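You operate a simulated robot arm through the tools that you are given. There is no shell and no other tool.

The job below is to be done with a simulated two-armed robot. You get a single attempt, and the scene is never put back.

TASK
Bring the big board back to the spreader end at the slowest speed.
Fine: direction knob on back and speed on 3 before you start; once the drive has halted, direction knob on ahead again. Where these are worked on the way, their far stop is far enough and under half their travel is too little: direction knob.

Only the result counts: the job must be done as asked and must still hold three seconds after the hand-in. Knocking over, shifting, dropping, spilling or breaking anything else fails it.

THE ROBOT
Two 7-joint arms with fingered hands on one trunk that stands fixed in place. Base frame: the origin is at the foot of the trunk, x ahead of it, y to its left, z up. Lengths are in mm, angles in degrees, forces in N, time in s.
The left shoulder is at [70, 132, 1031], the right one opposite. With the tool pointing down near the work surface each hand reaches from about 100 to 520 mm from the base axis, measured 20 degrees to its own side. Payload 2.3 kg a hand.
Tool frame (each hand has its own): the origin (TCP) lies between the finger pads and is the grasp point; the fingertips stand 25 mm ahead of it; z points along the fingers, y is the line along which they close. The gripper opens to 88 mm. The gripper's body begins 29 mm behind the TCP. The gripper is a hand of 3 fingers: y runs from the thumb to the fingers, the wrist lies at [-13, -97, -162] in the tool frame, and closing takes about 1.5 s.
Orientation is that of the tool frame in the base frame, as [roll, pitch, yaw] about the fixed x, y, z axes, in that order (R = Rz(yaw) Ry(pitch) Rx(roll)). With the fingers straight down and the wrist toward the robot, the tool's x, y and z point along [0, 1, 0], [1, 0, 0] and [0, 0, -1] of the base frame.

THE INTERFACE
- The arms move only by the tool play_rows. It takes "left_commands", "right_commands" or both (then of equal length, played together; a hand with none holds still); each is one flat list of numbers, 7 for each row, row after row: the shift along the tool's x, y, z in units of 25 mm (1.0 is 25 mm), then the turn, a rotation vector about the tool's x, y, z in units of 4 degrees (1.0 is 4 degrees), then the opening in per cent of the stroke, from 0 (shut) to 100 (fully open). In form: [dx, dy, dz, ax, ay, az, jaw, dx, dy, dz, ax, ay, az, jaw, ...]. A call has 1 to 20 rows; each row shifts and turns the commanded pose from where the row before left it, along the tool's axes as they then stand. A call with a number of a shift or a turn outside -1 to 1 is refused whole. Rows are played at 5 a second. More than 50 mm and 8.6 degrees between two rows, or a gripper value outside its range, and nothing of the call is played. A pose out of reach is approached as far as the arm can. The call stops where the force on the tool passes 40 N (or 10 N more than at its start, if that is more) or the arm is blocked; 0.2 s more then pass. The fingers move at their own pace (about 108 mm/s each) and stop on an object; they squeeze with about 28 N. The grip force told is the motor's: it shows also when the fingers shut on nothing. Time passes only in rows, and 0.2 s behind the last, so rows that do not move let the fingers close. It gives the time, the measured TCP pose, the force on the tool (base axes), the opening and the grip force at its end, in the units of the frame above (readings bear some noise), with the torque about the TCP (base axes, N m) and any sound that the robot's microphone picked up.
- Cameras (640 x 400 px; columns grow to the right, rows downward): "scene" is now at [118.1, -8.1, 1308.6]; the picture's right is [-0.17, -0.99, 0.00], its down [-0.80, 0.14, -0.58] and it looks along [0.57, -0.10, -0.81] (base axes); focal length 352 px, centre (320, 200). "left" rides on the left gripper at [-58, -85, -99] in its tool frame; the picture's right is [-0.67, -0.35, 0.66], its down [0.69, -0.63, 0.37] and it looks along [0.29, 0.69, 0.66] (tool axes); focal length 261 px, centre (320, 200). "right" rides on the right gripper at [58, -85, -99] in its tool frame; the picture's right is [-0.67, 0.35, -0.66], its down [-0.69, -0.63, 0.37] and it looks along [-0.29, 0.69, 0.66] (tool axes); focal length 261 px, centre (320, 200). There is no depth. A picture from a camera that has moved, and an enlarged one, comes with that camera's place and axes in the base frame and with its lens. The place of the scene camera against the robot may be out by one fixed shift of up to 25 mm in any direction.
- capture(camera): a new picture of that camera. It takes no simulated time.
- slide_trunk(by): slides the trunk up (or, below 0, down) by that many mm; the arms and the scene camera ride with it, the base frame stays. It gives what a move gives, with no picture.
- hand_shape(shape, hand): the hand has 3 fingers and takes this shape, open, in about a second: jaw (thumb against the fingers, like two jaws); tri (thumb and two fingers); tip (a fingertip pinch); poke (one finger out to press); point (the index stretched); flat (the hand flat); cup (the hand cupped); fist (a fist). The gripper value then closes the fingers along that shape, each until it touches; the sizes above hold for jaw. It gives what a move gives, with no picture.
- pan_tilt(pan, tilt): turns the head with the scene camera to pan (to the left, within 86 degrees either way) and tilt (down, from -29 to 69), counted from straight ahead of the robot. It gives what a move gives.
- zoom(camera, box): a new picture of the part [left, top, right, bottom] of that camera's present view, enlarged. It takes no simulated time.
- hand_in(): hands the job in; it is judged then, once.

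Places have to be worked out from the pictures, the camera data and where the tool is seen. Open the grippers and draw the arms clear of the work before you hand the job in, unless the task says otherwise.

The tools are called after "Call:" by a JSON object that holds its "api" and its "payload". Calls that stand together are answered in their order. play_rows: Moves the arms, as the interface text tells. Its arguments: {"type":"object","properties":{"left_commands":{"type":"array","items":{"type":"number"}},"right_commands":{"type":"array","items":{"type":"number"}}},"required":[]} The other tools are called the same way: slide_trunk (by) slides the trunk up or down; hand_shape (shape, hand) gives the hand a shape; pan_tilt (pan, tilt) turns the head that bears the scene camera; capture (camera) takes a picture; zoom (camera, box) takes an enlarged picture of a part of a camera's view; hand_in () hands the job in.

At the start:

```text
t: 0.0
left_tcp_pos: [337.2, 106.9, 898.8]
left_orientation: [179.9, 0.0, 90.1]
left_ft_force: [0.3, -0.3, -0.9]
left_ft_torque: [0.02, 0.0, -0.01]
left_grip_width: 87.4
left_gripper_force: 0.1
left_shape: jaw
right_tcp_pos: [349.6, -187.1, 881.3]
right_orientation: [-180.0, 0.1, 90.1]
right_ft_force: [-0.5, 0.3, -0.4]
right_ft_torque: [0.02, -0.01, 0.05]
right_grip_width: 87.5
right_gripper_force: 0.1
right_shape: jaw
trunk travel left (down, up): [-590.0, 250.0]
head pan, tilt: [-9.8, 54.4]
```

scene: 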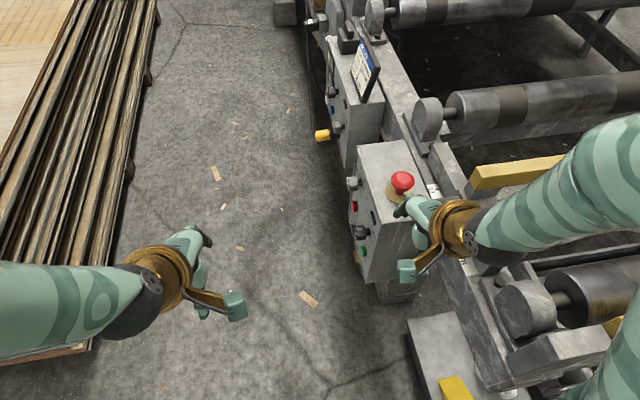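
right: 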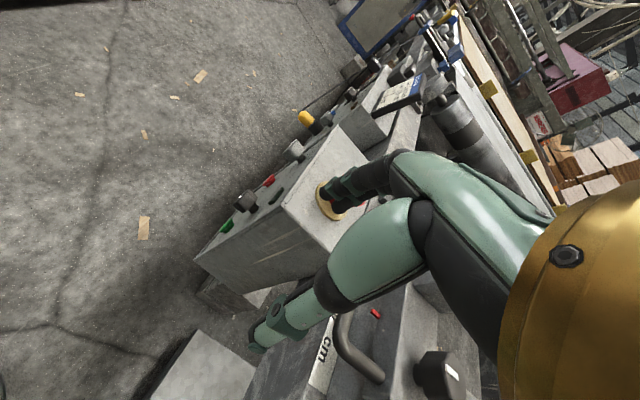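
left: 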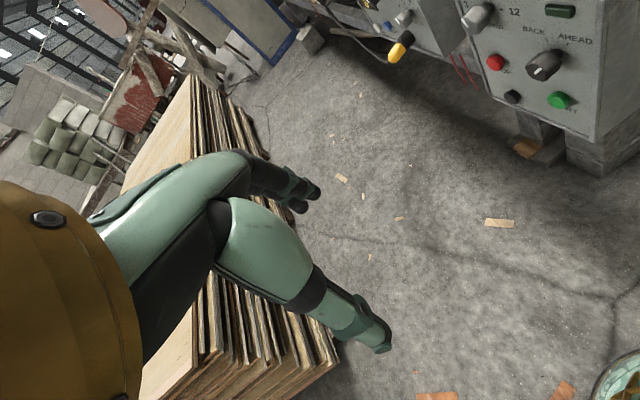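

I start by looking closer at the control boxes from the left hand's camera and the scene camera; no motion yet.

Call:
{"api": "zoom", "payload": {"camera": "left", "box": [330, 0, 640, 194]}}

Call:
{"api": "zoom", "payload": {"camera": "scene", "box": [270, 0, 510, 150]}}

Call:
{"api": "zoom", "payload": {"camera": "scene", "box": [300, 110, 540, 260]}}

Call:
{"api": "zoom", "payload": {"camera": "right", "box": [180, 0, 500, 200]}}

```text
2.06 times, centred on (485, 97) of left
camera zoom: at [251.7, 49.9, 999.1], right [-0.35, -0.67, -0.66], down [-0.63, 0.69, -0.37], along [0.69, 0.29, -0.66], focal length 537 px, centre (-20, 412)
```

zoom: 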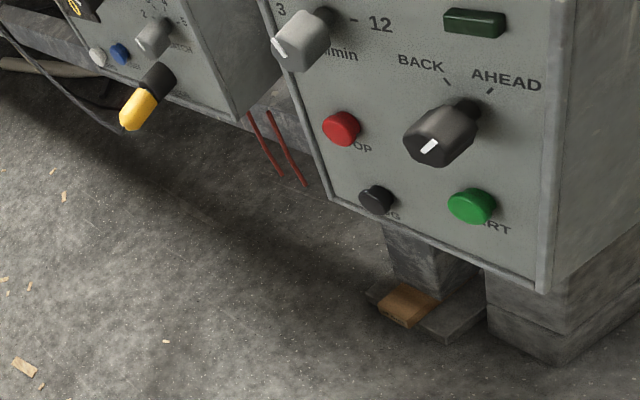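

```text
2.67 times, centred on (390, 75) of scene
camera zoom: at [118.1, -8.1, 1308.6], right [-0.17, -0.99, 0.0], down [-0.8, 0.14, -0.58], along [0.57, -0.1, -0.81], focal length 939 px, centre (133, 533)
```

zoom: 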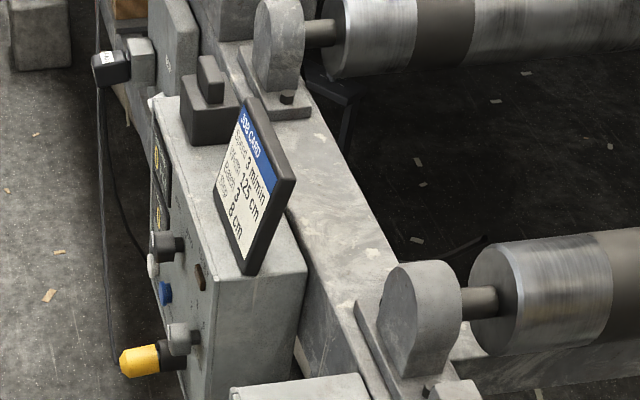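

```text
2.67 times, centred on (420, 185) of scene
camera zoom: at [118.1, -8.1, 1308.6], right [-0.17, -0.99, 0.0], down [-0.8, 0.14, -0.58], along [0.57, -0.1, -0.81], focal length 939 px, centre (53, 240)
```

zoom: 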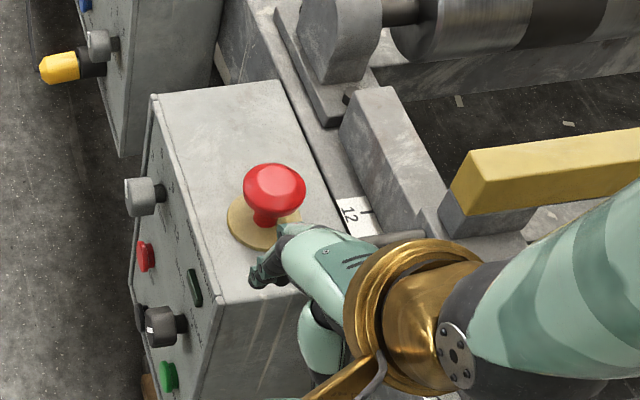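

```text
2.00 times, centred on (340, 100) of right
camera zoom: at [264.7, -129.0, 980.8], right [0.35, -0.67, 0.66], down [-0.63, -0.69, -0.37], along [0.69, -0.29, -0.66], focal length 521 px, centre (280, 400)
```

zoom: 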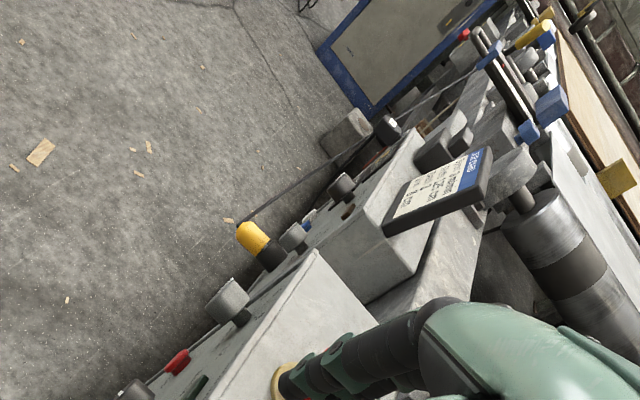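

The near box carries a 3–12 speed knob, BACK/AHEAD knob, START/STOP/JOG buttons. I survey the rest of the scene with the head to find the big board and the spreader.

Call:
{"api": "pan_tilt", "payload": {"pan": -30, "tilt": 25}}

Call:
{"api": "capture", "payload": {"camera": "scene"}}

Call:
{"api": "pan_tilt", "payload": {"pan": -75, "tilt": 35}}

Call:
{"api": "capture", "payload": {"camera": "scene"}}

Call:
{"api": "pan_tilt", "payload": {"pan": 0, "tilt": 10}}

Call:
{"api": "capture", "payload": {"camera": "scene"}}

Call:
{"api": "pan_tilt", "payload": {"pan": 50, "tilt": 30}}

Call:
{"api": "capture", "payload": {"camera": "scene"}}

```text
t: 0.9
left_tcp_pos: [336.9, 107.3, 900.4]
left_orientation: [179.9, 0.1, 89.9]
left_ft_force: [0.6, 0.0, 0.1]
left_ft_torque: [0.04, -0.07, -0.02]
left_grip_width: 87.8
left_gripper_force: 0.0
left_shape: jaw
right_tcp_pos: [350.8, -187.5, 879.0]
right_orientation: [180.0, 0.0, 90.0]
right_ft_force: [-0.1, -0.3, 0.4]
right_ft_torque: [-0.01, 0.02, -0.01]
right_grip_width: 87.8
right_gripper_force: 0.2
right_shape: jaw
trunk travel left (down, up): [-590.0, 250.0]
head pan, tilt: [-30.0, 25.0]
```

```text
taken
camera scene: at [126.3, -41.7, 1351.8], right [-0.5, -0.87, 0.0], down [-0.37, 0.21, -0.91], along [0.78, -0.45, -0.42], focal length 352 px, centre (320, 200)
```

scene: 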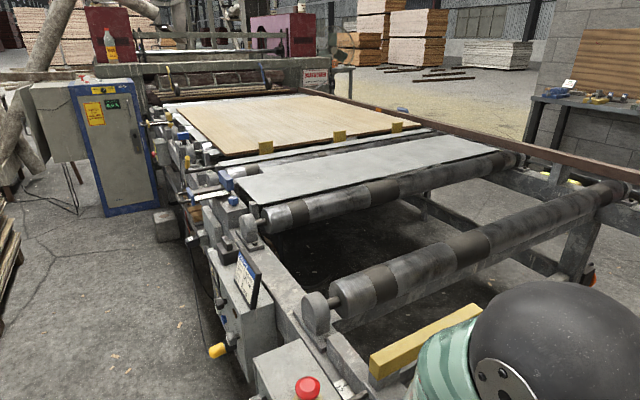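

```text
t: 2.1
left_tcp_pos: [337.6, 107.6, 899.6]
left_orientation: [-180.0, -0.1, 90.0]
left_ft_force: [-0.2, -0.2, 0.7]
left_ft_torque: [-0.01, 0.01, 0.0]
left_grip_width: 87.7
left_gripper_force: 0.1
left_shape: jaw
right_tcp_pos: [349.5, -188.7, 880.1]
right_orientation: [-180.0, -0.1, 89.9]
right_ft_force: [0.4, -0.5, -0.5]
right_ft_torque: [0.02, 0.03, 0.0]
right_grip_width: 87.4
right_gripper_force: 0.0
right_shape: jaw
trunk travel left (down, up): [-590.0, 250.0]
head pan, tilt: [-75.0, 35.0]
```

```text
taken
camera scene: at [69.4, -80.8, 1336.1], right [-0.97, -0.26, 0.0], down [-0.15, 0.55, -0.82], along [0.21, -0.79, -0.57], focal length 352 px, centre (320, 200)
```

scene: 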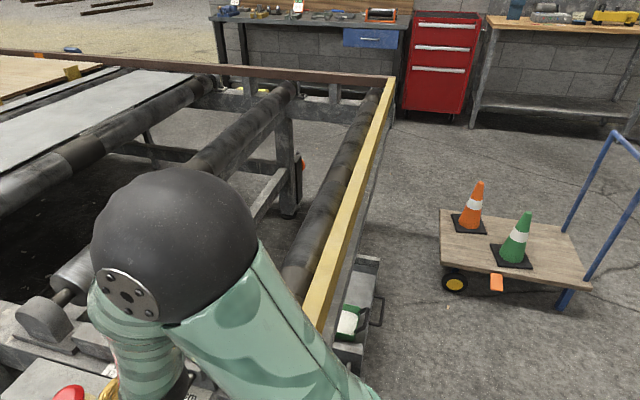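

```text
t: 3.5
left_tcp_pos: [336.4, 107.8, 898.8]
left_orientation: [-180.0, 0.0, 89.9]
left_ft_force: [0.2, 0.2, 0.5]
left_ft_torque: [-0.01, 0.01, -0.01]
left_grip_width: 87.7
left_gripper_force: 0.0
left_shape: jaw
right_tcp_pos: [349.8, -188.3, 879.5]
right_orientation: [-179.9, 0.0, 90.0]
right_ft_force: [0.9, -0.5, 0.7]
right_ft_torque: [-0.02, -0.03, 0.0]
right_grip_width: 87.7
right_gripper_force: 0.0
right_shape: jaw
trunk travel left (down, up): [-590.0, 250.0]
head pan, tilt: [0.0, 10.0]
```

```text
taken
camera scene: at [139.5, 4.1, 1376.2], right [0.0, -1.0, 0.0], down [-0.17, 0.0, -0.98], along [0.98, 0.0, -0.17], focal length 352 px, centre (320, 200)
```

scene: 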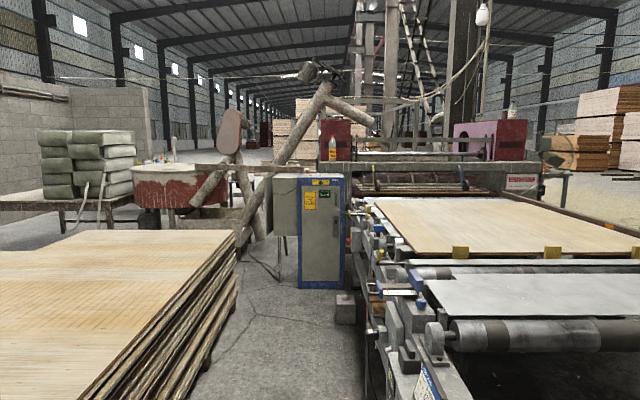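

```text
t: 4.7
left_tcp_pos: [336.7, 108.0, 899.6]
left_orientation: [-180.0, -0.1, 90.0]
left_ft_force: [-0.1, -0.3, 0.3]
left_ft_torque: [0.0, -0.01, 0.01]
left_grip_width: 87.5
left_gripper_force: 0.1
left_shape: jaw
right_tcp_pos: [349.8, -188.3, 880.2]
right_orientation: [-180.0, 0.0, 90.0]
right_ft_force: [-0.5, 0.2, -0.6]
right_ft_torque: [0.0, -0.01, 0.02]
right_grip_width: 87.7
right_gripper_force: 0.0
right_shape: jaw
trunk travel left (down, up): [-590.0, 250.0]
head pan, tilt: [50.0, 30.0]
```

```text
taken
camera scene: at [104.7, 73.5, 1344.0], right [0.77, -0.64, 0.0], down [-0.32, -0.38, -0.87], along [0.56, 0.66, -0.5], focal length 352 px, centre (320, 200)
```

scene: 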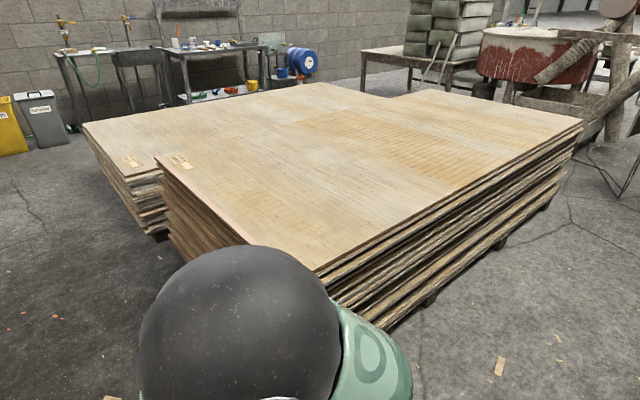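

The table has a wooden board between yellow dogs and the spreader at the far end. I take closer pictures of the table, the scale, and the card.

Call:
{"api": "pan_tilt", "payload": {"pan": -20, "tilt": 25}}

Call:
{"api": "capture", "payload": {"camera": "scene"}}

Call:
{"api": "zoom", "payload": {"camera": "scene", "box": [60, 30, 380, 230]}}

Call:
{"api": "zoom", "payload": {"camera": "scene", "box": [240, 30, 560, 230]}}

Call:
{"api": "zoom", "payload": {"camera": "scene", "box": [180, 200, 500, 400]}}

Call:
{"api": "zoom", "payload": {"camera": "scene", "box": [100, 130, 260, 230]}}

```text
t: 6.1
left_tcp_pos: [336.2, 107.5, 898.4]
left_orientation: [180.0, 0.0, 89.9]
left_ft_force: [0.3, 0.0, 0.8]
left_ft_torque: [0.02, 0.0, 0.0]
left_grip_width: 87.7
left_gripper_force: 0.2
left_shape: jaw
right_tcp_pos: [351.0, -187.9, 880.9]
right_orientation: [179.9, 0.0, 90.0]
right_ft_force: [-0.2, 0.4, 0.6]
right_ft_torque: [-0.01, 0.0, -0.04]
right_grip_width: 87.5
right_gripper_force: 0.0
right_shape: jaw
trunk travel left (down, up): [-590.0, 250.0]
head pan, tilt: [-20.0, 25.0]
```

```text
taken
camera scene: at [133.1, -27.2, 1351.9], right [-0.34, -0.94, 0.0], down [-0.4, 0.14, -0.91], along [0.85, -0.31, -0.42], focal length 352 px, centre (320, 200)
```

scene: 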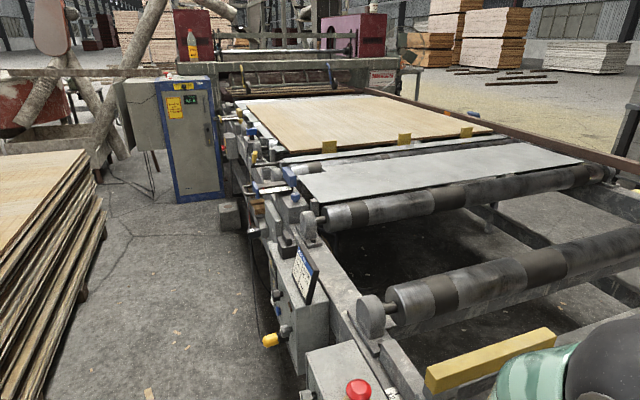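

```text
2.00 times, centred on (220, 130) of scene
camera zoom: at [133.1, -27.2, 1351.9], right [-0.34, -0.94, 0.0], down [-0.4, 0.14, -0.91], along [0.85, -0.31, -0.42], focal length 704 px, centre (520, 340)
```

zoom: 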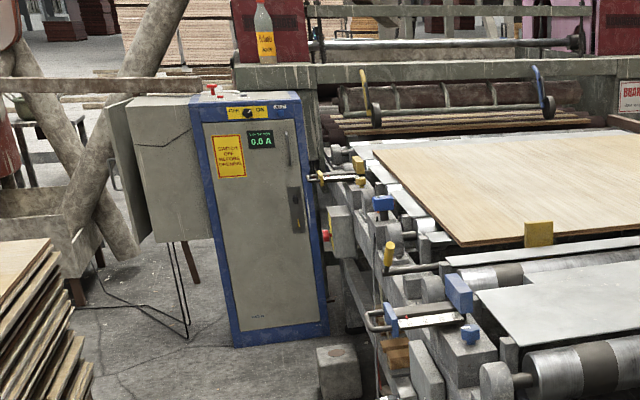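

```text
2.00 times, centred on (400, 130) of scene
camera zoom: at [133.1, -27.2, 1351.9], right [-0.34, -0.94, 0.0], down [-0.4, 0.14, -0.91], along [0.85, -0.31, -0.42], focal length 704 px, centre (160, 340)
```

zoom: 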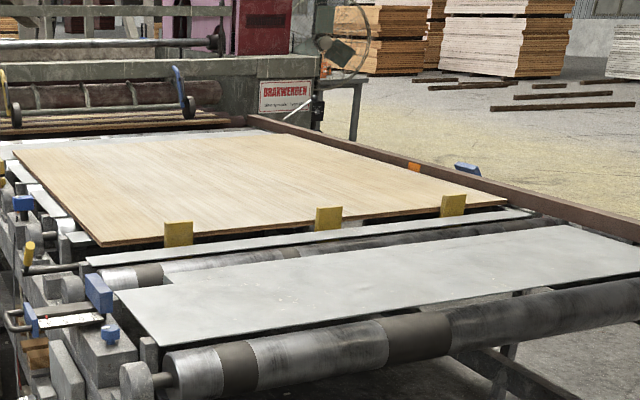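

```text
2.00 times, centred on (340, 300) of scene
camera zoom: at [133.1, -27.2, 1351.9], right [-0.34, -0.94, 0.0], down [-0.4, 0.14, -0.91], along [0.85, -0.31, -0.42], focal length 704 px, centre (280, 0)
```

zoom: 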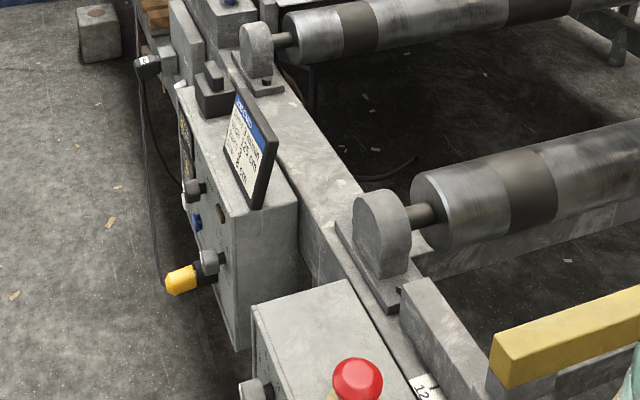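

```text
4.00 times, centred on (180, 180) of scene
camera zoom: at [133.1, -27.2, 1351.9], right [-0.34, -0.94, 0.0], down [-0.4, 0.14, -0.91], along [0.85, -0.31, -0.42], focal length 1409 px, centre (880, 280)
```

zoom: 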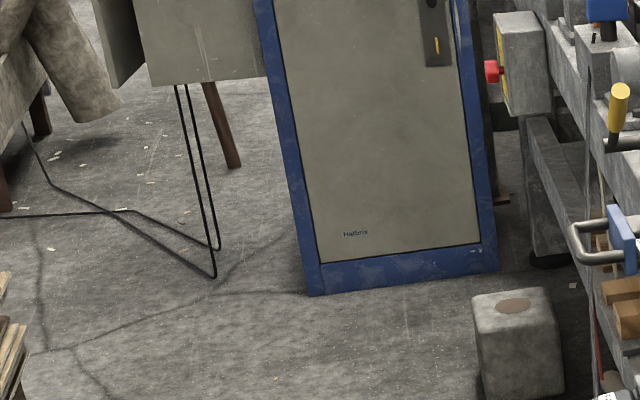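

I zoom further in on the cabinet, the boxes and the parts along the side rail.

Call:
{"api": "zoom", "payload": {"camera": "scene", "box": [160, 70, 240, 120]}}

Call:
{"api": "zoom", "payload": {"camera": "scene", "box": [210, 100, 330, 175]}}

Call:
{"api": "zoom", "payload": {"camera": "scene", "box": [230, 150, 350, 225]}}

Call:
{"api": "zoom", "payload": {"camera": "scene", "box": [255, 230, 335, 280]}}

Call:
{"api": "zoom", "payload": {"camera": "left", "box": [440, 0, 620, 112]}}

Call:
{"api": "zoom", "payload": {"camera": "left", "box": [330, 0, 460, 80]}}

Call:
{"api": "zoom", "payload": {"camera": "right", "box": [320, 0, 480, 100]}}

```text
8.00 times, centred on (200, 95) of scene
camera zoom: at [133.1, -27.2, 1351.9], right [-0.34, -0.94, 0.0], down [-0.4, 0.14, -0.91], along [0.85, -0.31, -0.42], focal length 2817 px, centre (1280, 1040)
```

zoom: 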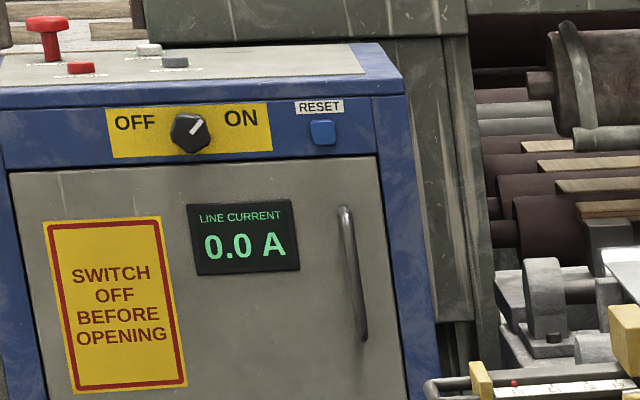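

```text
5.33 times, centred on (270, 138) of scene
camera zoom: at [133.1, -27.2, 1351.9], right [-0.34, -0.94, 0.0], down [-0.4, 0.14, -0.91], along [0.85, -0.31, -0.42], focal length 1878 px, centre (587, 533)
```

zoom: 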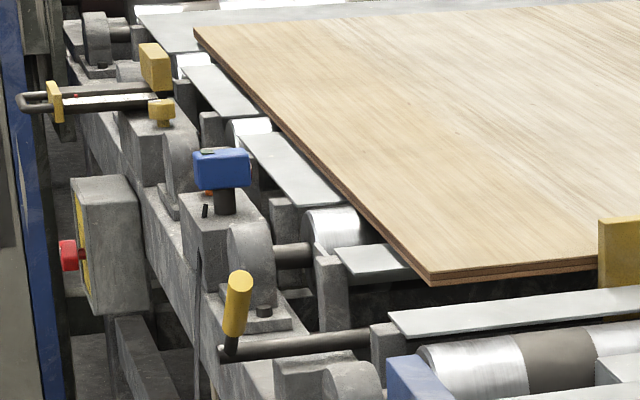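

```text
5.33 times, centred on (290, 188) of scene
camera zoom: at [133.1, -27.2, 1351.9], right [-0.34, -0.94, 0.0], down [-0.4, 0.14, -0.91], along [0.85, -0.31, -0.42], focal length 1878 px, centre (480, 267)
```

zoom: 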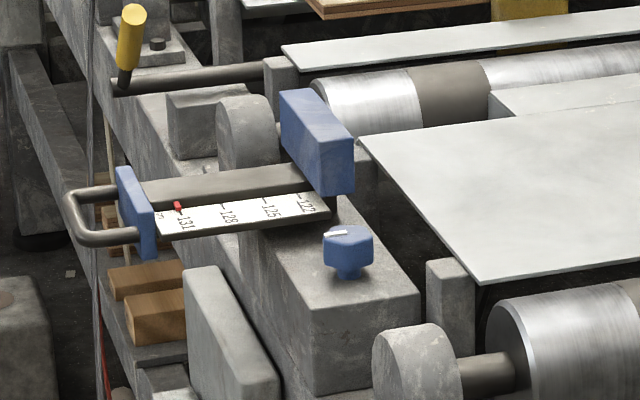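

```text
8.00 times, centred on (295, 255) of scene
camera zoom: at [133.1, -27.2, 1351.9], right [-0.34, -0.94, 0.0], down [-0.4, 0.14, -0.91], along [0.85, -0.31, -0.42], focal length 2817 px, centre (520, -240)
```

zoom: 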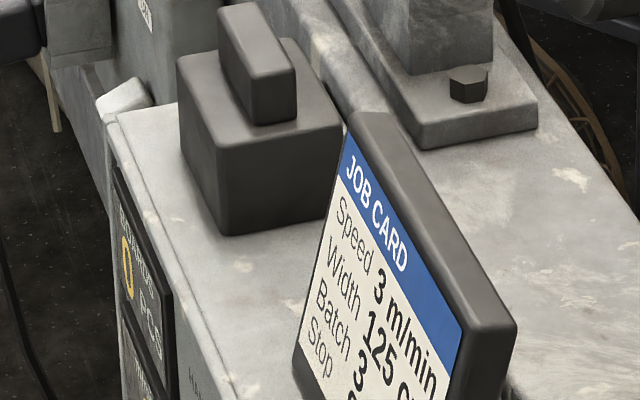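

```text
3.56 times, centred on (530, 56) of left
camera zoom: at [251.7, 50.0, 999.1], right [-0.35, -0.67, -0.66], down [-0.63, 0.69, -0.37], along [0.69, 0.29, -0.66], focal length 927 px, centre (-427, 712)
```

zoom: 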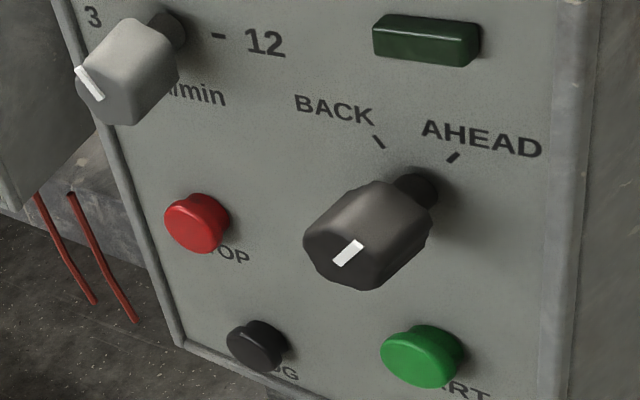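

```text
4.92 times, centred on (395, 40) of left
camera zoom: at [251.7, 50.0, 999.1], right [-0.35, -0.67, -0.66], down [-0.63, 0.69, -0.37], along [0.69, 0.29, -0.66], focal length 1283 px, centre (-49, 988)
```

zoom: 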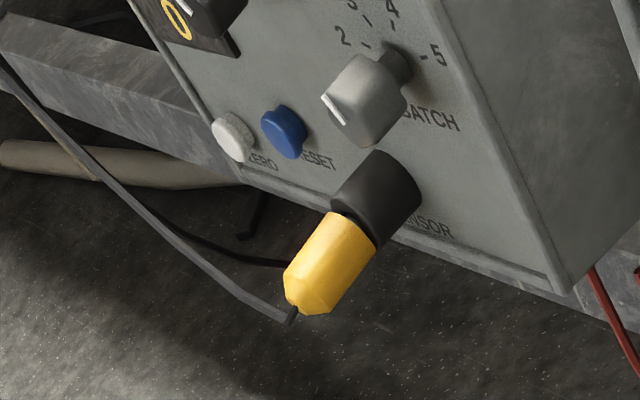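

```text
4.00 times, centred on (400, 50) of right
camera zoom: at [264.7, -129.0, 980.8], right [0.35, -0.67, 0.66], down [-0.63, -0.69, -0.37], along [0.69, -0.29, -0.66], focal length 1043 px, centre (0, 800)
```

zoom: 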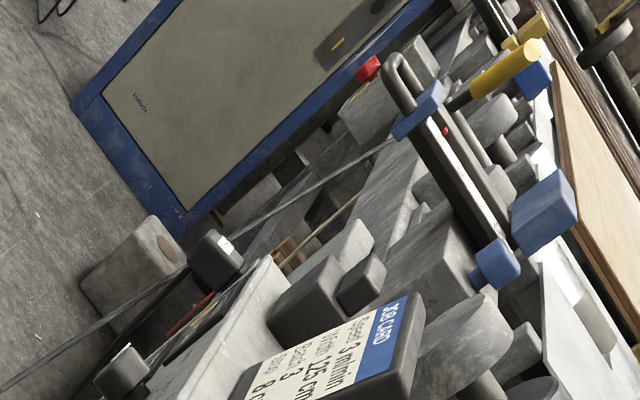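

Main switch is ON, the plug is in, the line current reads 0.0 A. The direction knob appears to point to AHEAD; I estimate it at about (490, -164, 645) on a panel facing +y. I turn the left hand to face the panel (tool z toward -y), so its camera can see it.

Call:
{"api": "play_rows", "payload": {"left_commands": [0, 0, 0, 0, -1, 0, 100, 0, 0, 0, 0, -1, 0, 100, 0, 0, 0, 0, -1, 0, 100, 0, 0, 0, 0, -1, 0, 100, 0, 0, 0, 0, -1, 0, 100, 0, 0, 0, 0, -1, 0, 100, 0, 0, 0, 0, -1, 0, 100, 0, 0, 0, 0, -1, 0, 100, 0, 0, 0, 0, -1, 0, 100, 0, 0, 0, 0, -1, 0, 100, 0, 0, 0, 0, -1, 0, 100, 0, 0, 0, 0, -1, 0, 100, 0, 0, 0, 0, -1, 0, 100, 0, 0, 0, 0, -1, 0, 100, 0, 0, 0, 0, -1, 0, 100, 0, 0, 0, 0, -1, 0, 100, 0, 0, 0, 0, -1, 0, 100, 0, 0, 0, 0, -1, 0, 100, 0, 0, 0, 0, -1, 0, 100, 0, 0, 0, 0, -1, 0, 100]}}

Call:
{"api": "pan_tilt", "payload": {"pan": -10, "tilt": 50}}

Call:
{"api": "capture", "payload": {"camera": "scene"}}

Call:
{"api": "capture", "payload": {"camera": "left"}}

```text
t: 10.3
left_tcp_pos: [348.0, 97.6, 903.9]
left_orientation: [179.0, 71.4, 88.9]
left_ft_force: [0.4, 0.0, 0.2]
left_ft_torque: [0.03, 0.01, -0.02]
left_grip_width: 87.5
left_gripper_force: 0.0
left_shape: jaw
left hand out of reach, approached as far as the arm can: row 2, 3, 5, 18, 19, 20
right_tcp_pos: [350.0, -188.9, 879.5]
right_orientation: [-179.9, 0.1, 90.0]
right_ft_force: [-0.3, 0.2, -0.3]
right_ft_torque: [0.0, -0.01, -0.01]
right_grip_width: 87.6
right_gripper_force: 0.1
right_shape: jaw
trunk travel left (down, up): [-590.0, 250.0]
head pan, tilt: [-20.0, 25.0]
```

```text
t: 11.2
left_tcp_pos: [347.6, 98.0, 901.2]
left_orientation: [178.7, 71.5, 88.5]
left_ft_force: [0.0, 1.2, 0.0]
left_ft_torque: [0.02, 0.03, 0.0]
left_grip_width: 87.5
left_gripper_force: 0.0
left_shape: jaw
right_tcp_pos: [350.4, -187.1, 879.7]
right_orientation: [180.0, 0.1, 90.0]
right_ft_force: [0.0, -0.3, -0.3]
right_ft_torque: [0.0, -0.03, -0.01]
right_grip_width: 87.6
right_gripper_force: 0.0
right_shape: jaw
trunk travel left (down, up): [-590.0, 250.0]
head pan, tilt: [-10.0, 50.0]
```

```text
taken
camera scene: at [122.3, -9.0, 1314.5], right [-0.17, -0.98, 0.0], down [-0.75, 0.13, -0.64], along [0.63, -0.11, -0.77], focal length 352 px, centre (320, 200)
```

scene: 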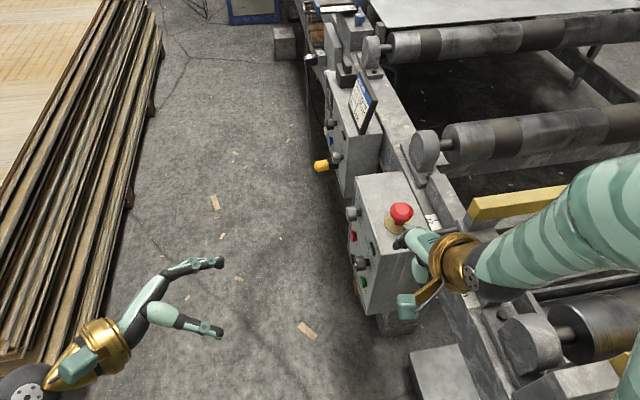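

```text
taken
camera left: at [262.3, 175.1, 989.3], right [-0.36, -0.83, 0.43], down [-0.63, -0.13, -0.77], along [0.69, -0.54, -0.48], focal length 261 px, centre (320, 200)
```

left: 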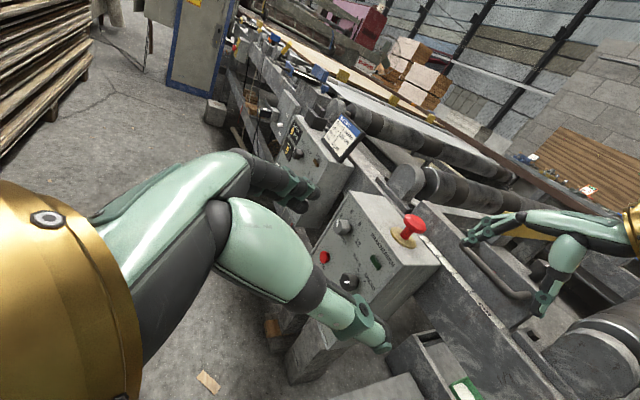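

The hand now faces the panel. I zoom on the panel from here.

Call:
{"api": "zoom", "payload": {"camera": "left", "box": [290, 180, 450, 280]}}

Call:
{"api": "zoom", "payload": {"camera": "left", "box": [310, 210, 390, 260]}}

Call:
{"api": "zoom", "payload": {"camera": "left", "box": [230, 90, 390, 190]}}

```text
4.00 times, centred on (370, 230) of left
camera zoom: at [262.3, 175.1, 989.3], right [-0.36, -0.83, 0.43], down [-0.63, -0.13, -0.77], along [0.69, -0.54, -0.48], focal length 1043 px, centre (120, 80)
```

zoom: 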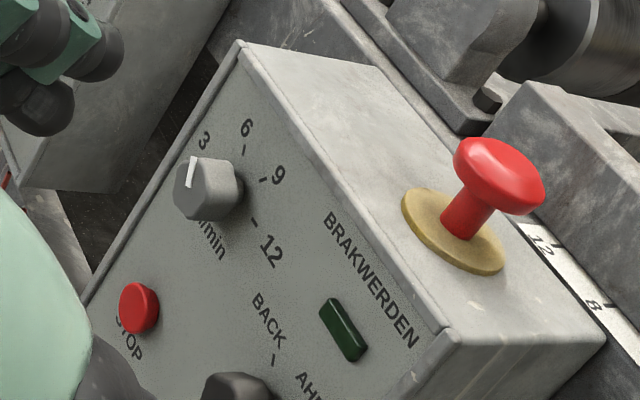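

```text
8.00 times, centred on (350, 235) of left
camera zoom: at [262.3, 175.1, 989.3], right [-0.36, -0.83, 0.43], down [-0.63, -0.13, -0.77], along [0.69, -0.54, -0.48], focal length 2085 px, centre (80, -80)
```

zoom: 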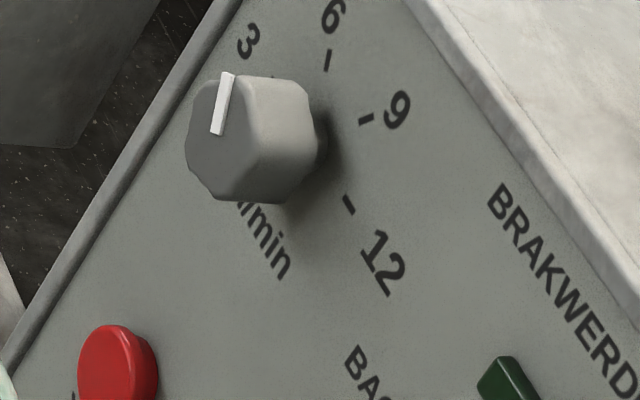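

```text
4.00 times, centred on (310, 140) of left
camera zoom: at [262.3, 175.1, 989.3], right [-0.36, -0.83, 0.43], down [-0.63, -0.13, -0.77], along [0.69, -0.54, -0.48], focal length 1043 px, centre (360, 440)
```

zoom: 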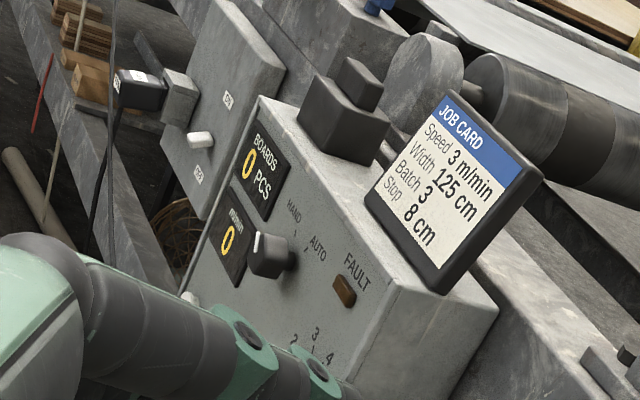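

Working out the tick geometry: ticks 3/6/9/12 lie at about -90/-30/30/90° and the speed knob's mark stands near 6, so it must be turned to 3 also. I move the left hand down and toward the panel for a closer look.

Call:
{"api": "play_rows", "payload": {"left_commands": [0.68, 0.2, 0.7, 0, 0, 0, 100, 0.68, 0.2, 0.7, 0, 0, 0, 100, 0.68, 0.2, 0.7, 0, 0, 0, 100, 0.68, 0.2, 0.7, 0, 0, 0, 100, 0.68, 0.2, 0.7, 0, 0, 0, 100, 0.68, 0.2, 0.7, 0, 0, 0, 100, 0.68, 0.2, 0.7, 0, 0, 0, 100, 0.68, 0.2, 0.7, 0, 0, 0, 100, 0, 0, 0, 0, 0, 0, 100]}}

Call:
{"api": "capture", "payload": {"camera": "left"}}

Call:
{"api": "capture", "payload": {"camera": "scene"}}

```text
t: 13.2
left_tcp_pos: [382.9, -9.7, 740.5]
left_orientation: [178.7, 76.8, 87.8]
left_ft_force: [0.4, -0.3, 0.0]
left_ft_torque: [-0.02, 0.02, 0.01]
left_grip_width: 87.7
left_gripper_force: 0.0
left_shape: jaw
right_tcp_pos: [350.4, -188.3, 879.8]
right_orientation: [-180.0, -0.1, 89.9]
right_ft_force: [-0.1, 0.5, 0.3]
right_ft_torque: [-0.01, -0.02, -0.02]
right_grip_width: 87.5
right_gripper_force: 0.1
right_shape: jaw
trunk travel left (down, up): [-590.0, 250.0]
head pan, tilt: [-10.0, 50.0]
```

```text
taken
camera left: at [299.3, 76.0, 819.9], right [-0.36, -0.79, 0.5], down [-0.63, -0.19, -0.75], along [0.69, -0.59, -0.43], focal length 261 px, centre (320, 200)
```

left: 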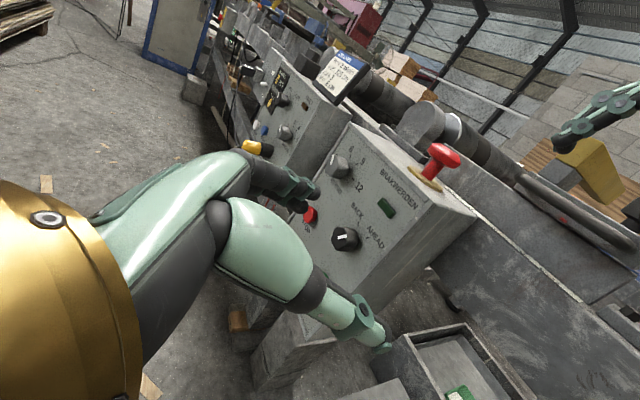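

```text
taken
camera scene: at [122.1, -8.7, 1314.4], right [-0.17, -0.98, 0.0], down [-0.75, 0.13, -0.64], along [0.63, -0.11, -0.77], focal length 352 px, centre (320, 200)
```

scene: 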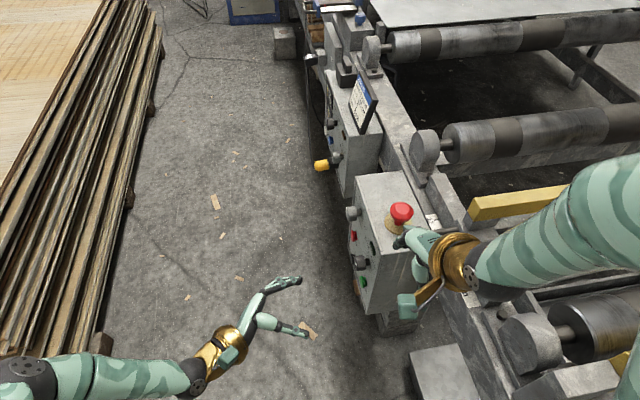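

I zoom on the panel from this nearer pose to triangulate the knobs and read the direction mark.

Call:
{"api": "zoom", "payload": {"camera": "left", "box": [280, 130, 440, 230]}}

Call:
{"api": "zoom", "payload": {"camera": "left", "box": [300, 190, 400, 252]}}

Call:
{"api": "zoom", "payload": {"camera": "left", "box": [300, 130, 400, 192]}}

Call:
{"api": "zoom", "payload": {"camera": "left", "box": [230, 50, 390, 150]}}

```text
4.00 times, centred on (360, 180) of left
camera zoom: at [299.3, 76.0, 819.9], right [-0.36, -0.79, 0.5], down [-0.63, -0.19, -0.75], along [0.69, -0.59, -0.43], focal length 1043 px, centre (160, 280)
```

zoom: 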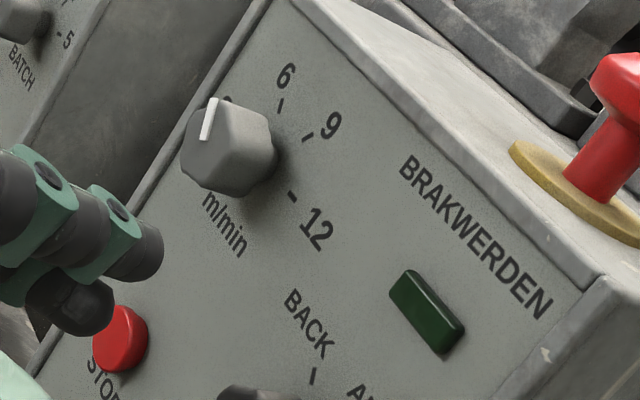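

```text
6.40 times, centred on (350, 221) of left
camera zoom: at [299.3, 76.0, 819.9], right [-0.36, -0.79, 0.5], down [-0.63, -0.19, -0.75], along [0.69, -0.59, -0.43], focal length 1668 px, centre (128, 66)
```

zoom: 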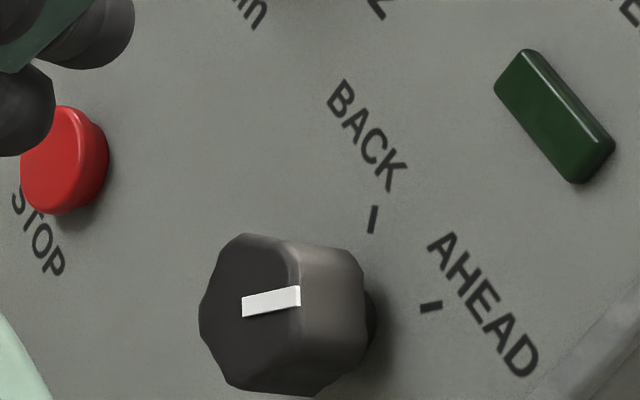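

```text
6.40 times, centred on (350, 161) of left
camera zoom: at [299.3, 76.0, 819.9], right [-0.36, -0.79, 0.5], down [-0.63, -0.19, -0.75], along [0.69, -0.59, -0.43], focal length 1668 px, centre (128, 450)
```

zoom: 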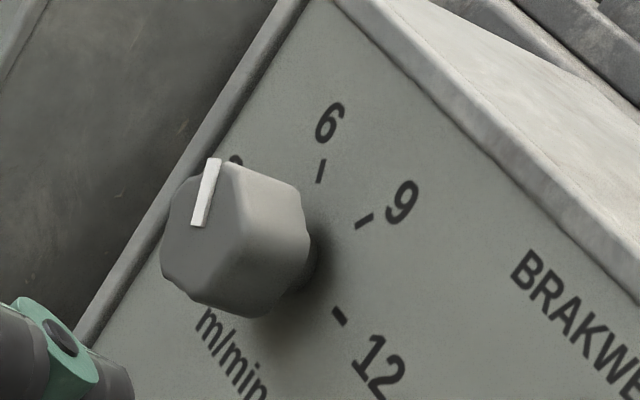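

```text
4.00 times, centred on (310, 100) of left
camera zoom: at [299.3, 76.0, 819.9], right [-0.36, -0.79, 0.5], down [-0.63, -0.19, -0.75], along [0.69, -0.59, -0.43], focal length 1043 px, centre (360, 600)
```

zoom: 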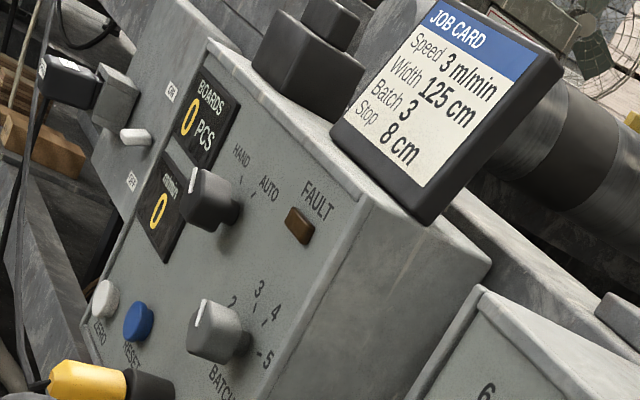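

The direction mark stands on AHEAD (about +34°), BACK is at about -34°. Triangulated: direction knob face at about (492, -152, 650), speed knob face at (585, -152, 702), panel plane y about -180. I square the hand to the panel and stage it in front of the direction knob.

Call:
{"api": "play_rows", "payload": {"left_commands": [0, 0, 0, -0.06, -0.83, 0, 80, 0, 0, 0, -0.06, -0.83, 0, 70, 0, 0, 0, -0.06, -0.83, 0, 68, 0, 0, 0, -0.05, -0.81, 0, 68, 0.6, 0.73, 0.5, 0, 0, 0, 68, 0.6, 0.73, 0.5, 0, 0, 0, 68, 0.6, 0.73, 0.5, 0, 0, 0, 68, 0.6, 0.73, 0.5, 0, 0, 0, 68, 0.6, 0.73, 0.5, 0, 0, 0, 68, 0.6, 0.73, 0.5, 0, 0, 0, 68, 0, 0, 0, 0, 0, 0, 68, 0, 0, 0, 0, 0, 0, 68]}}

Call:
{"api": "capture", "payload": {"camera": "left"}}

Call:
{"api": "capture", "payload": {"camera": "scene"}}

```text
t: 15.8
left_tcp_pos: [435.6, -46.6, 701.6]
left_orientation: [101.5, 89.7, 11.5]
left_ft_force: [0.2, 0.2, -0.8]
left_ft_torque: [0.05, -0.02, -0.01]
left_grip_width: 60.0
left_gripper_force: 0.1
left_shape: jaw
left hand out of reach, approached as far as the arm can: row 7, 8, 9, 10
right_tcp_pos: [349.6, -188.0, 880.1]
right_orientation: [-179.9, 0.0, 90.0]
right_ft_force: [-0.2, 0.0, -0.3]
right_ft_torque: [0.01, -0.03, 0.0]
right_grip_width: 87.7
right_gripper_force: 0.1
right_shape: jaw
trunk travel left (down, up): [-590.0, 250.0]
head pan, tilt: [-10.0, 50.0]
```

```text
taken
camera left: at [349.6, 52.3, 760.7], right [-0.35, -0.66, 0.67], down [-0.63, -0.36, -0.69], along [0.7, -0.66, -0.28], focal length 261 px, centre (320, 200)
```

left: 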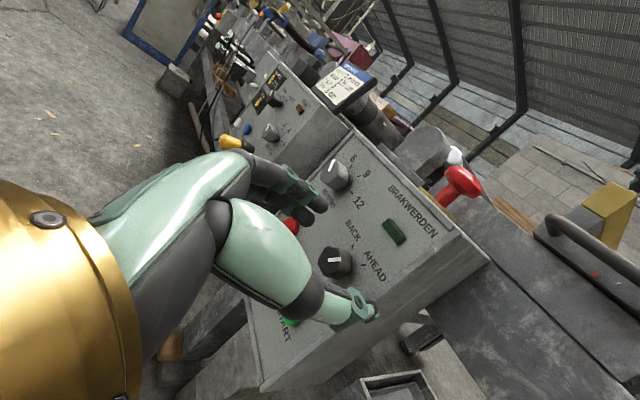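

```text
taken
camera scene: at [122.4, -9.2, 1314.4], right [-0.17, -0.98, 0.0], down [-0.75, 0.13, -0.64], along [0.63, -0.11, -0.77], focal length 352 px, centre (320, 200)
```

scene: 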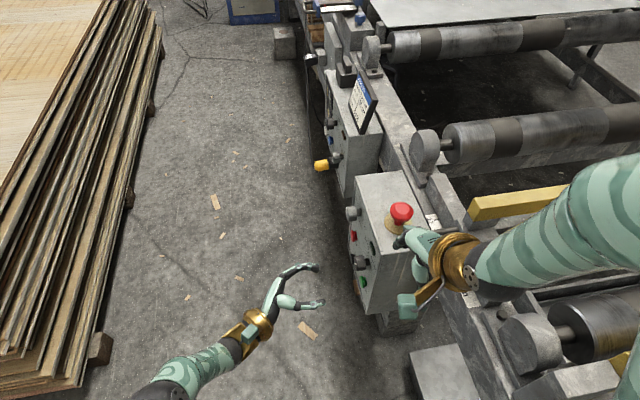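

The left arm hits a limit here, so the trunk should come lower. I first raise the right hand 150 mm to keep it clear, then lower the trunk by the same amount.

Call:
{"api": "play_rows", "payload": {"right_commands": [0, -0.4, -0.8, 0, 0, 0, 100, 0, -0.4, -0.8, 0, 0, 0, 100, 0, -0.4, -0.8, 0, 0, 0, 100, 0, -0.4, -0.8, 0, 0, 0, 100, 0, -0.4, -0.8, 0, 0, 0, 100, 0, -0.4, -0.8, 0, 0, 0, 100, 0, -0.4, -0.8, 0, 0, 0, 100, 0, -0.4, -0.8, 0, 0, 0, 100]}}

Call:
{"api": "capture", "payload": {"camera": "scene"}}

Call:
{"api": "capture", "payload": {"camera": "right"}}

```text
t: 17.6
left_tcp_pos: [434.8, -46.0, 703.2]
left_orientation: [109.4, 89.7, 19.4]
left_ft_force: [-0.2, -0.3, -0.3]
left_ft_torque: [0.0, 0.02, 0.01]
left_grip_width: 60.4
left_gripper_force: 0.0
left_shape: jaw
right_tcp_pos: [344.6, -188.1, 902.7]
right_orientation: [-179.8, 0.0, 90.0]
right_ft_force: [-0.2, 0.9, -0.1]
right_ft_torque: [0.0, -0.03, 0.02]
right_grip_width: 87.5
right_gripper_force: 0.1
right_shape: jaw
right hand out of reach, approached as far as the arm can: row 1, 2, 3, 4, 5, 6, 7, 8
trunk travel left (down, up): [-590.0, 250.0]
head pan, tilt: [-10.0, 50.0]
```

```text
taken
camera scene: at [122.4, -9.1, 1314.4], right [-0.17, -0.98, 0.0], down [-0.75, 0.13, -0.64], along [0.63, -0.11, -0.77], focal length 352 px, centre (320, 200)
```

scene: 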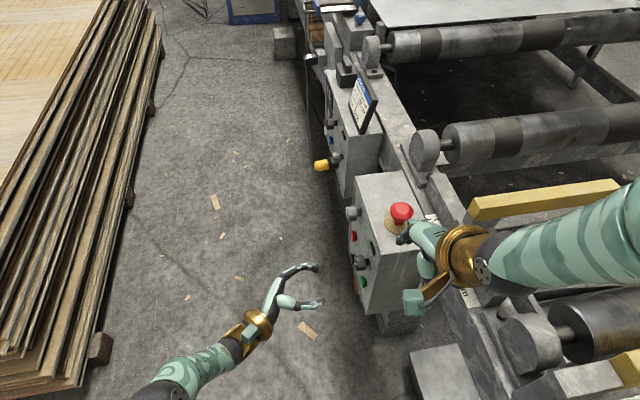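

```text
taken
camera right: at [259.0, -128.9, 1003.2], right [0.35, -0.67, 0.66], down [-0.63, -0.69, -0.36], along [0.69, -0.29, -0.66], focal length 261 px, centre (320, 200)
```

right: 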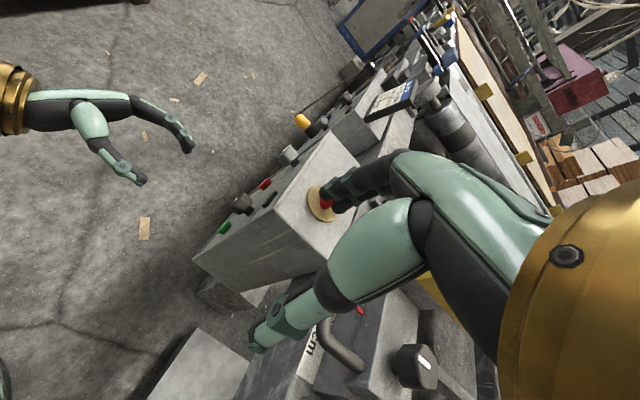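

The right hand cannot go up while pointing down, so I swing it forward-up about its wrist (free air over the rail) to lift the fingers well clear before lowering the trunk.

Call:
{"api": "play_rows", "payload": {"right_commands": [0, 0.45, -0.27, -1, 0, 0, 100, 0, 0.45, -0.27, -1, 0, 0, 100, 0, 0.45, -0.27, -1, 0, 0, 100, 0, 0.45, -0.27, -1, 0, 0, 100, 0, 0.45, -0.27, -1, 0, 0, 100, 0, 0.45, -0.27, -1, 0, 0, 100, 0, 0.45, -0.27, -1, 0, 0, 100, 0, 0.45, -0.27, -1, 0, 0, 100, 0, 0.45, -0.27, -1, 0, 0, 100, 0, 0.45, -0.27, -1, 0, 0, 100, 0, 0.45, -0.27, -1, 0, 0, 100, 0, 0.45, -0.27, -1, 0, 0, 100, 0, 0.45, -0.27, -1, 0, 0, 100, 0, 0.45, -0.27, -1, 0, 0, 100, 0, 0.45, -0.27, -1, 0, 0, 100]}}

Call:
{"api": "capture", "payload": {"camera": "scene"}}

```text
t: 20.8
left_tcp_pos: [434.9, -46.6, 702.6]
left_orientation: [114.0, 89.7, 24.1]
left_ft_force: [0.2, 0.1, -0.4]
left_ft_torque: [-0.02, -0.01, -0.01]
left_grip_width: 60.3
left_gripper_force: 0.0
left_shape: jaw
right_tcp_pos: [440.6, -188.4, 1065.4]
right_orientation: [120.0, 0.0, 90.0]
right_ft_force: [0.5, -0.3, 0.1]
right_ft_torque: [-0.02, 0.0, 0.02]
right_grip_width: 87.8
right_gripper_force: 0.1
right_shape: jaw
trunk travel left (down, up): [-590.0, 250.0]
head pan, tilt: [-10.0, 50.0]
```

```text
taken
camera scene: at [122.4, -9.1, 1314.4], right [-0.17, -0.98, 0.0], down [-0.75, 0.13, -0.64], along [0.63, -0.11, -0.77], focal length 352 px, centre (320, 200)
```

scene: 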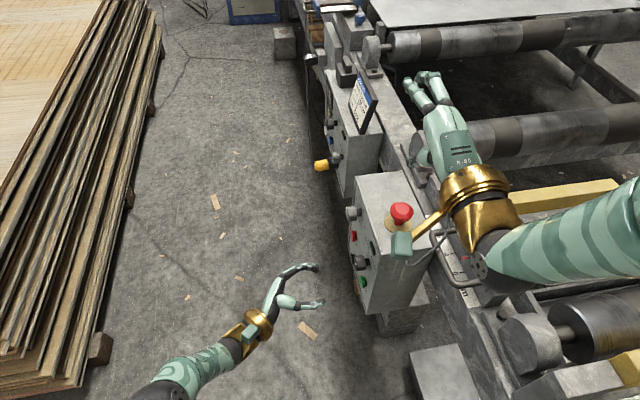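

Right hand is now at z about 1065, well clear. I lower the trunk 150 mm; the left hand goes to about z 552 in free space.

Call:
{"api": "slide_trunk", "payload": {"by": -150}}

Call:
{"api": "capture", "payload": {"camera": "scene"}}

Call:
{"api": "capture", "payload": {"camera": "left"}}

```text
t: 22.6
left_tcp_pos: [434.9, -45.8, 553.0]
left_orientation: [91.1, 89.7, 1.2]
left_ft_force: [0.0, 0.4, -0.1]
left_ft_torque: [0.01, 0.02, 0.01]
left_grip_width: 60.1
left_gripper_force: 0.0
left_shape: jaw
right_tcp_pos: [441.0, -189.0, 913.3]
right_orientation: [120.0, 0.0, 90.0]
right_ft_force: [0.5, -0.9, -0.2]
right_ft_torque: [-0.02, -0.01, 0.03]
right_grip_width: 87.6
right_gripper_force: 0.0
right_shape: jaw
trunk travel left (down, up): [-440.0, 400.0]
head pan, tilt: [-10.0, 50.0]
```

```text
taken
camera scene: at [122.2, -9.1, 1164.4], right [-0.17, -0.98, 0.0], down [-0.75, 0.13, -0.64], along [0.63, -0.11, -0.77], focal length 352 px, centre (320, 200)
```

scene: 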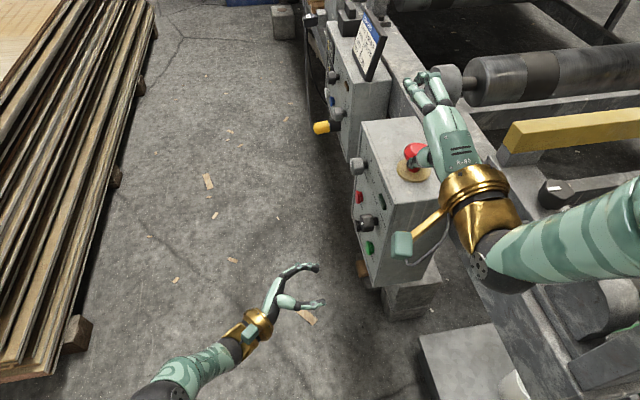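

```text
taken
camera left: at [349.5, 52.3, 610.7], right [-0.35, -0.66, 0.67], down [-0.63, -0.36, -0.69], along [0.7, -0.66, -0.28], focal length 261 px, centre (320, 200)
```

left: 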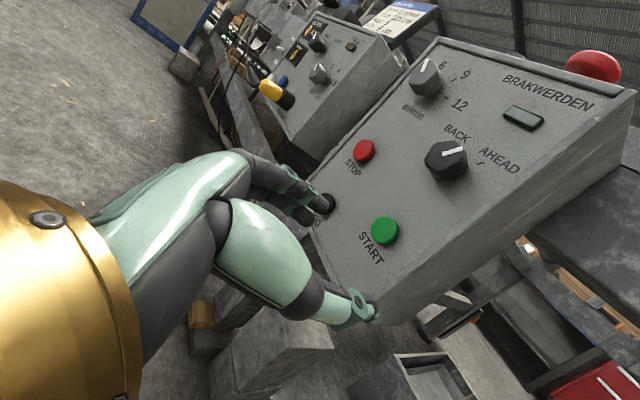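

Good view of the panel. I zoom for precise pixel positions.

Call:
{"api": "zoom", "payload": {"camera": "left", "box": [310, 130, 510, 255]}}

Call:
{"api": "zoom", "payload": {"camera": "left", "box": [380, 40, 540, 140]}}

```text
3.20 times, centred on (410, 192) of left
camera zoom: at [349.5, 52.3, 610.7], right [-0.35, -0.66, 0.67], down [-0.63, -0.36, -0.69], along [0.7, -0.66, -0.28], focal length 834 px, centre (32, 224)
```

zoom: 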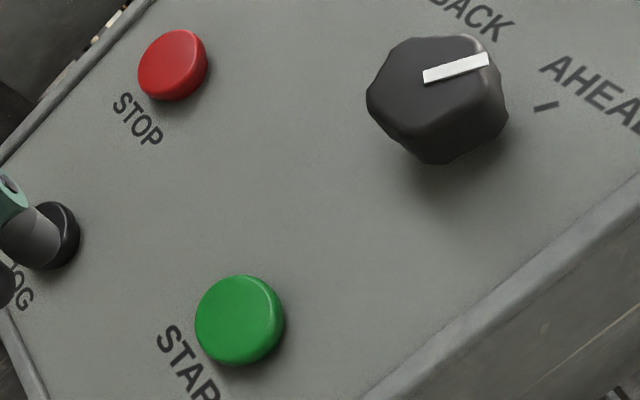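

```text
4.00 times, centred on (460, 90) of left
camera zoom: at [349.5, 52.3, 610.7], right [-0.35, -0.66, 0.67], down [-0.63, -0.36, -0.69], along [0.7, -0.66, -0.28], focal length 1043 px, centre (-240, 640)
```

zoom: 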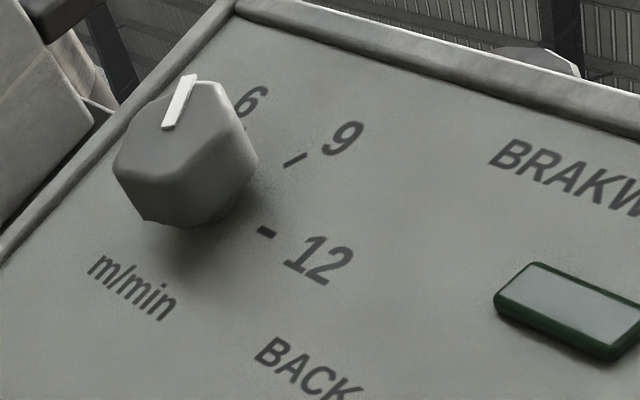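

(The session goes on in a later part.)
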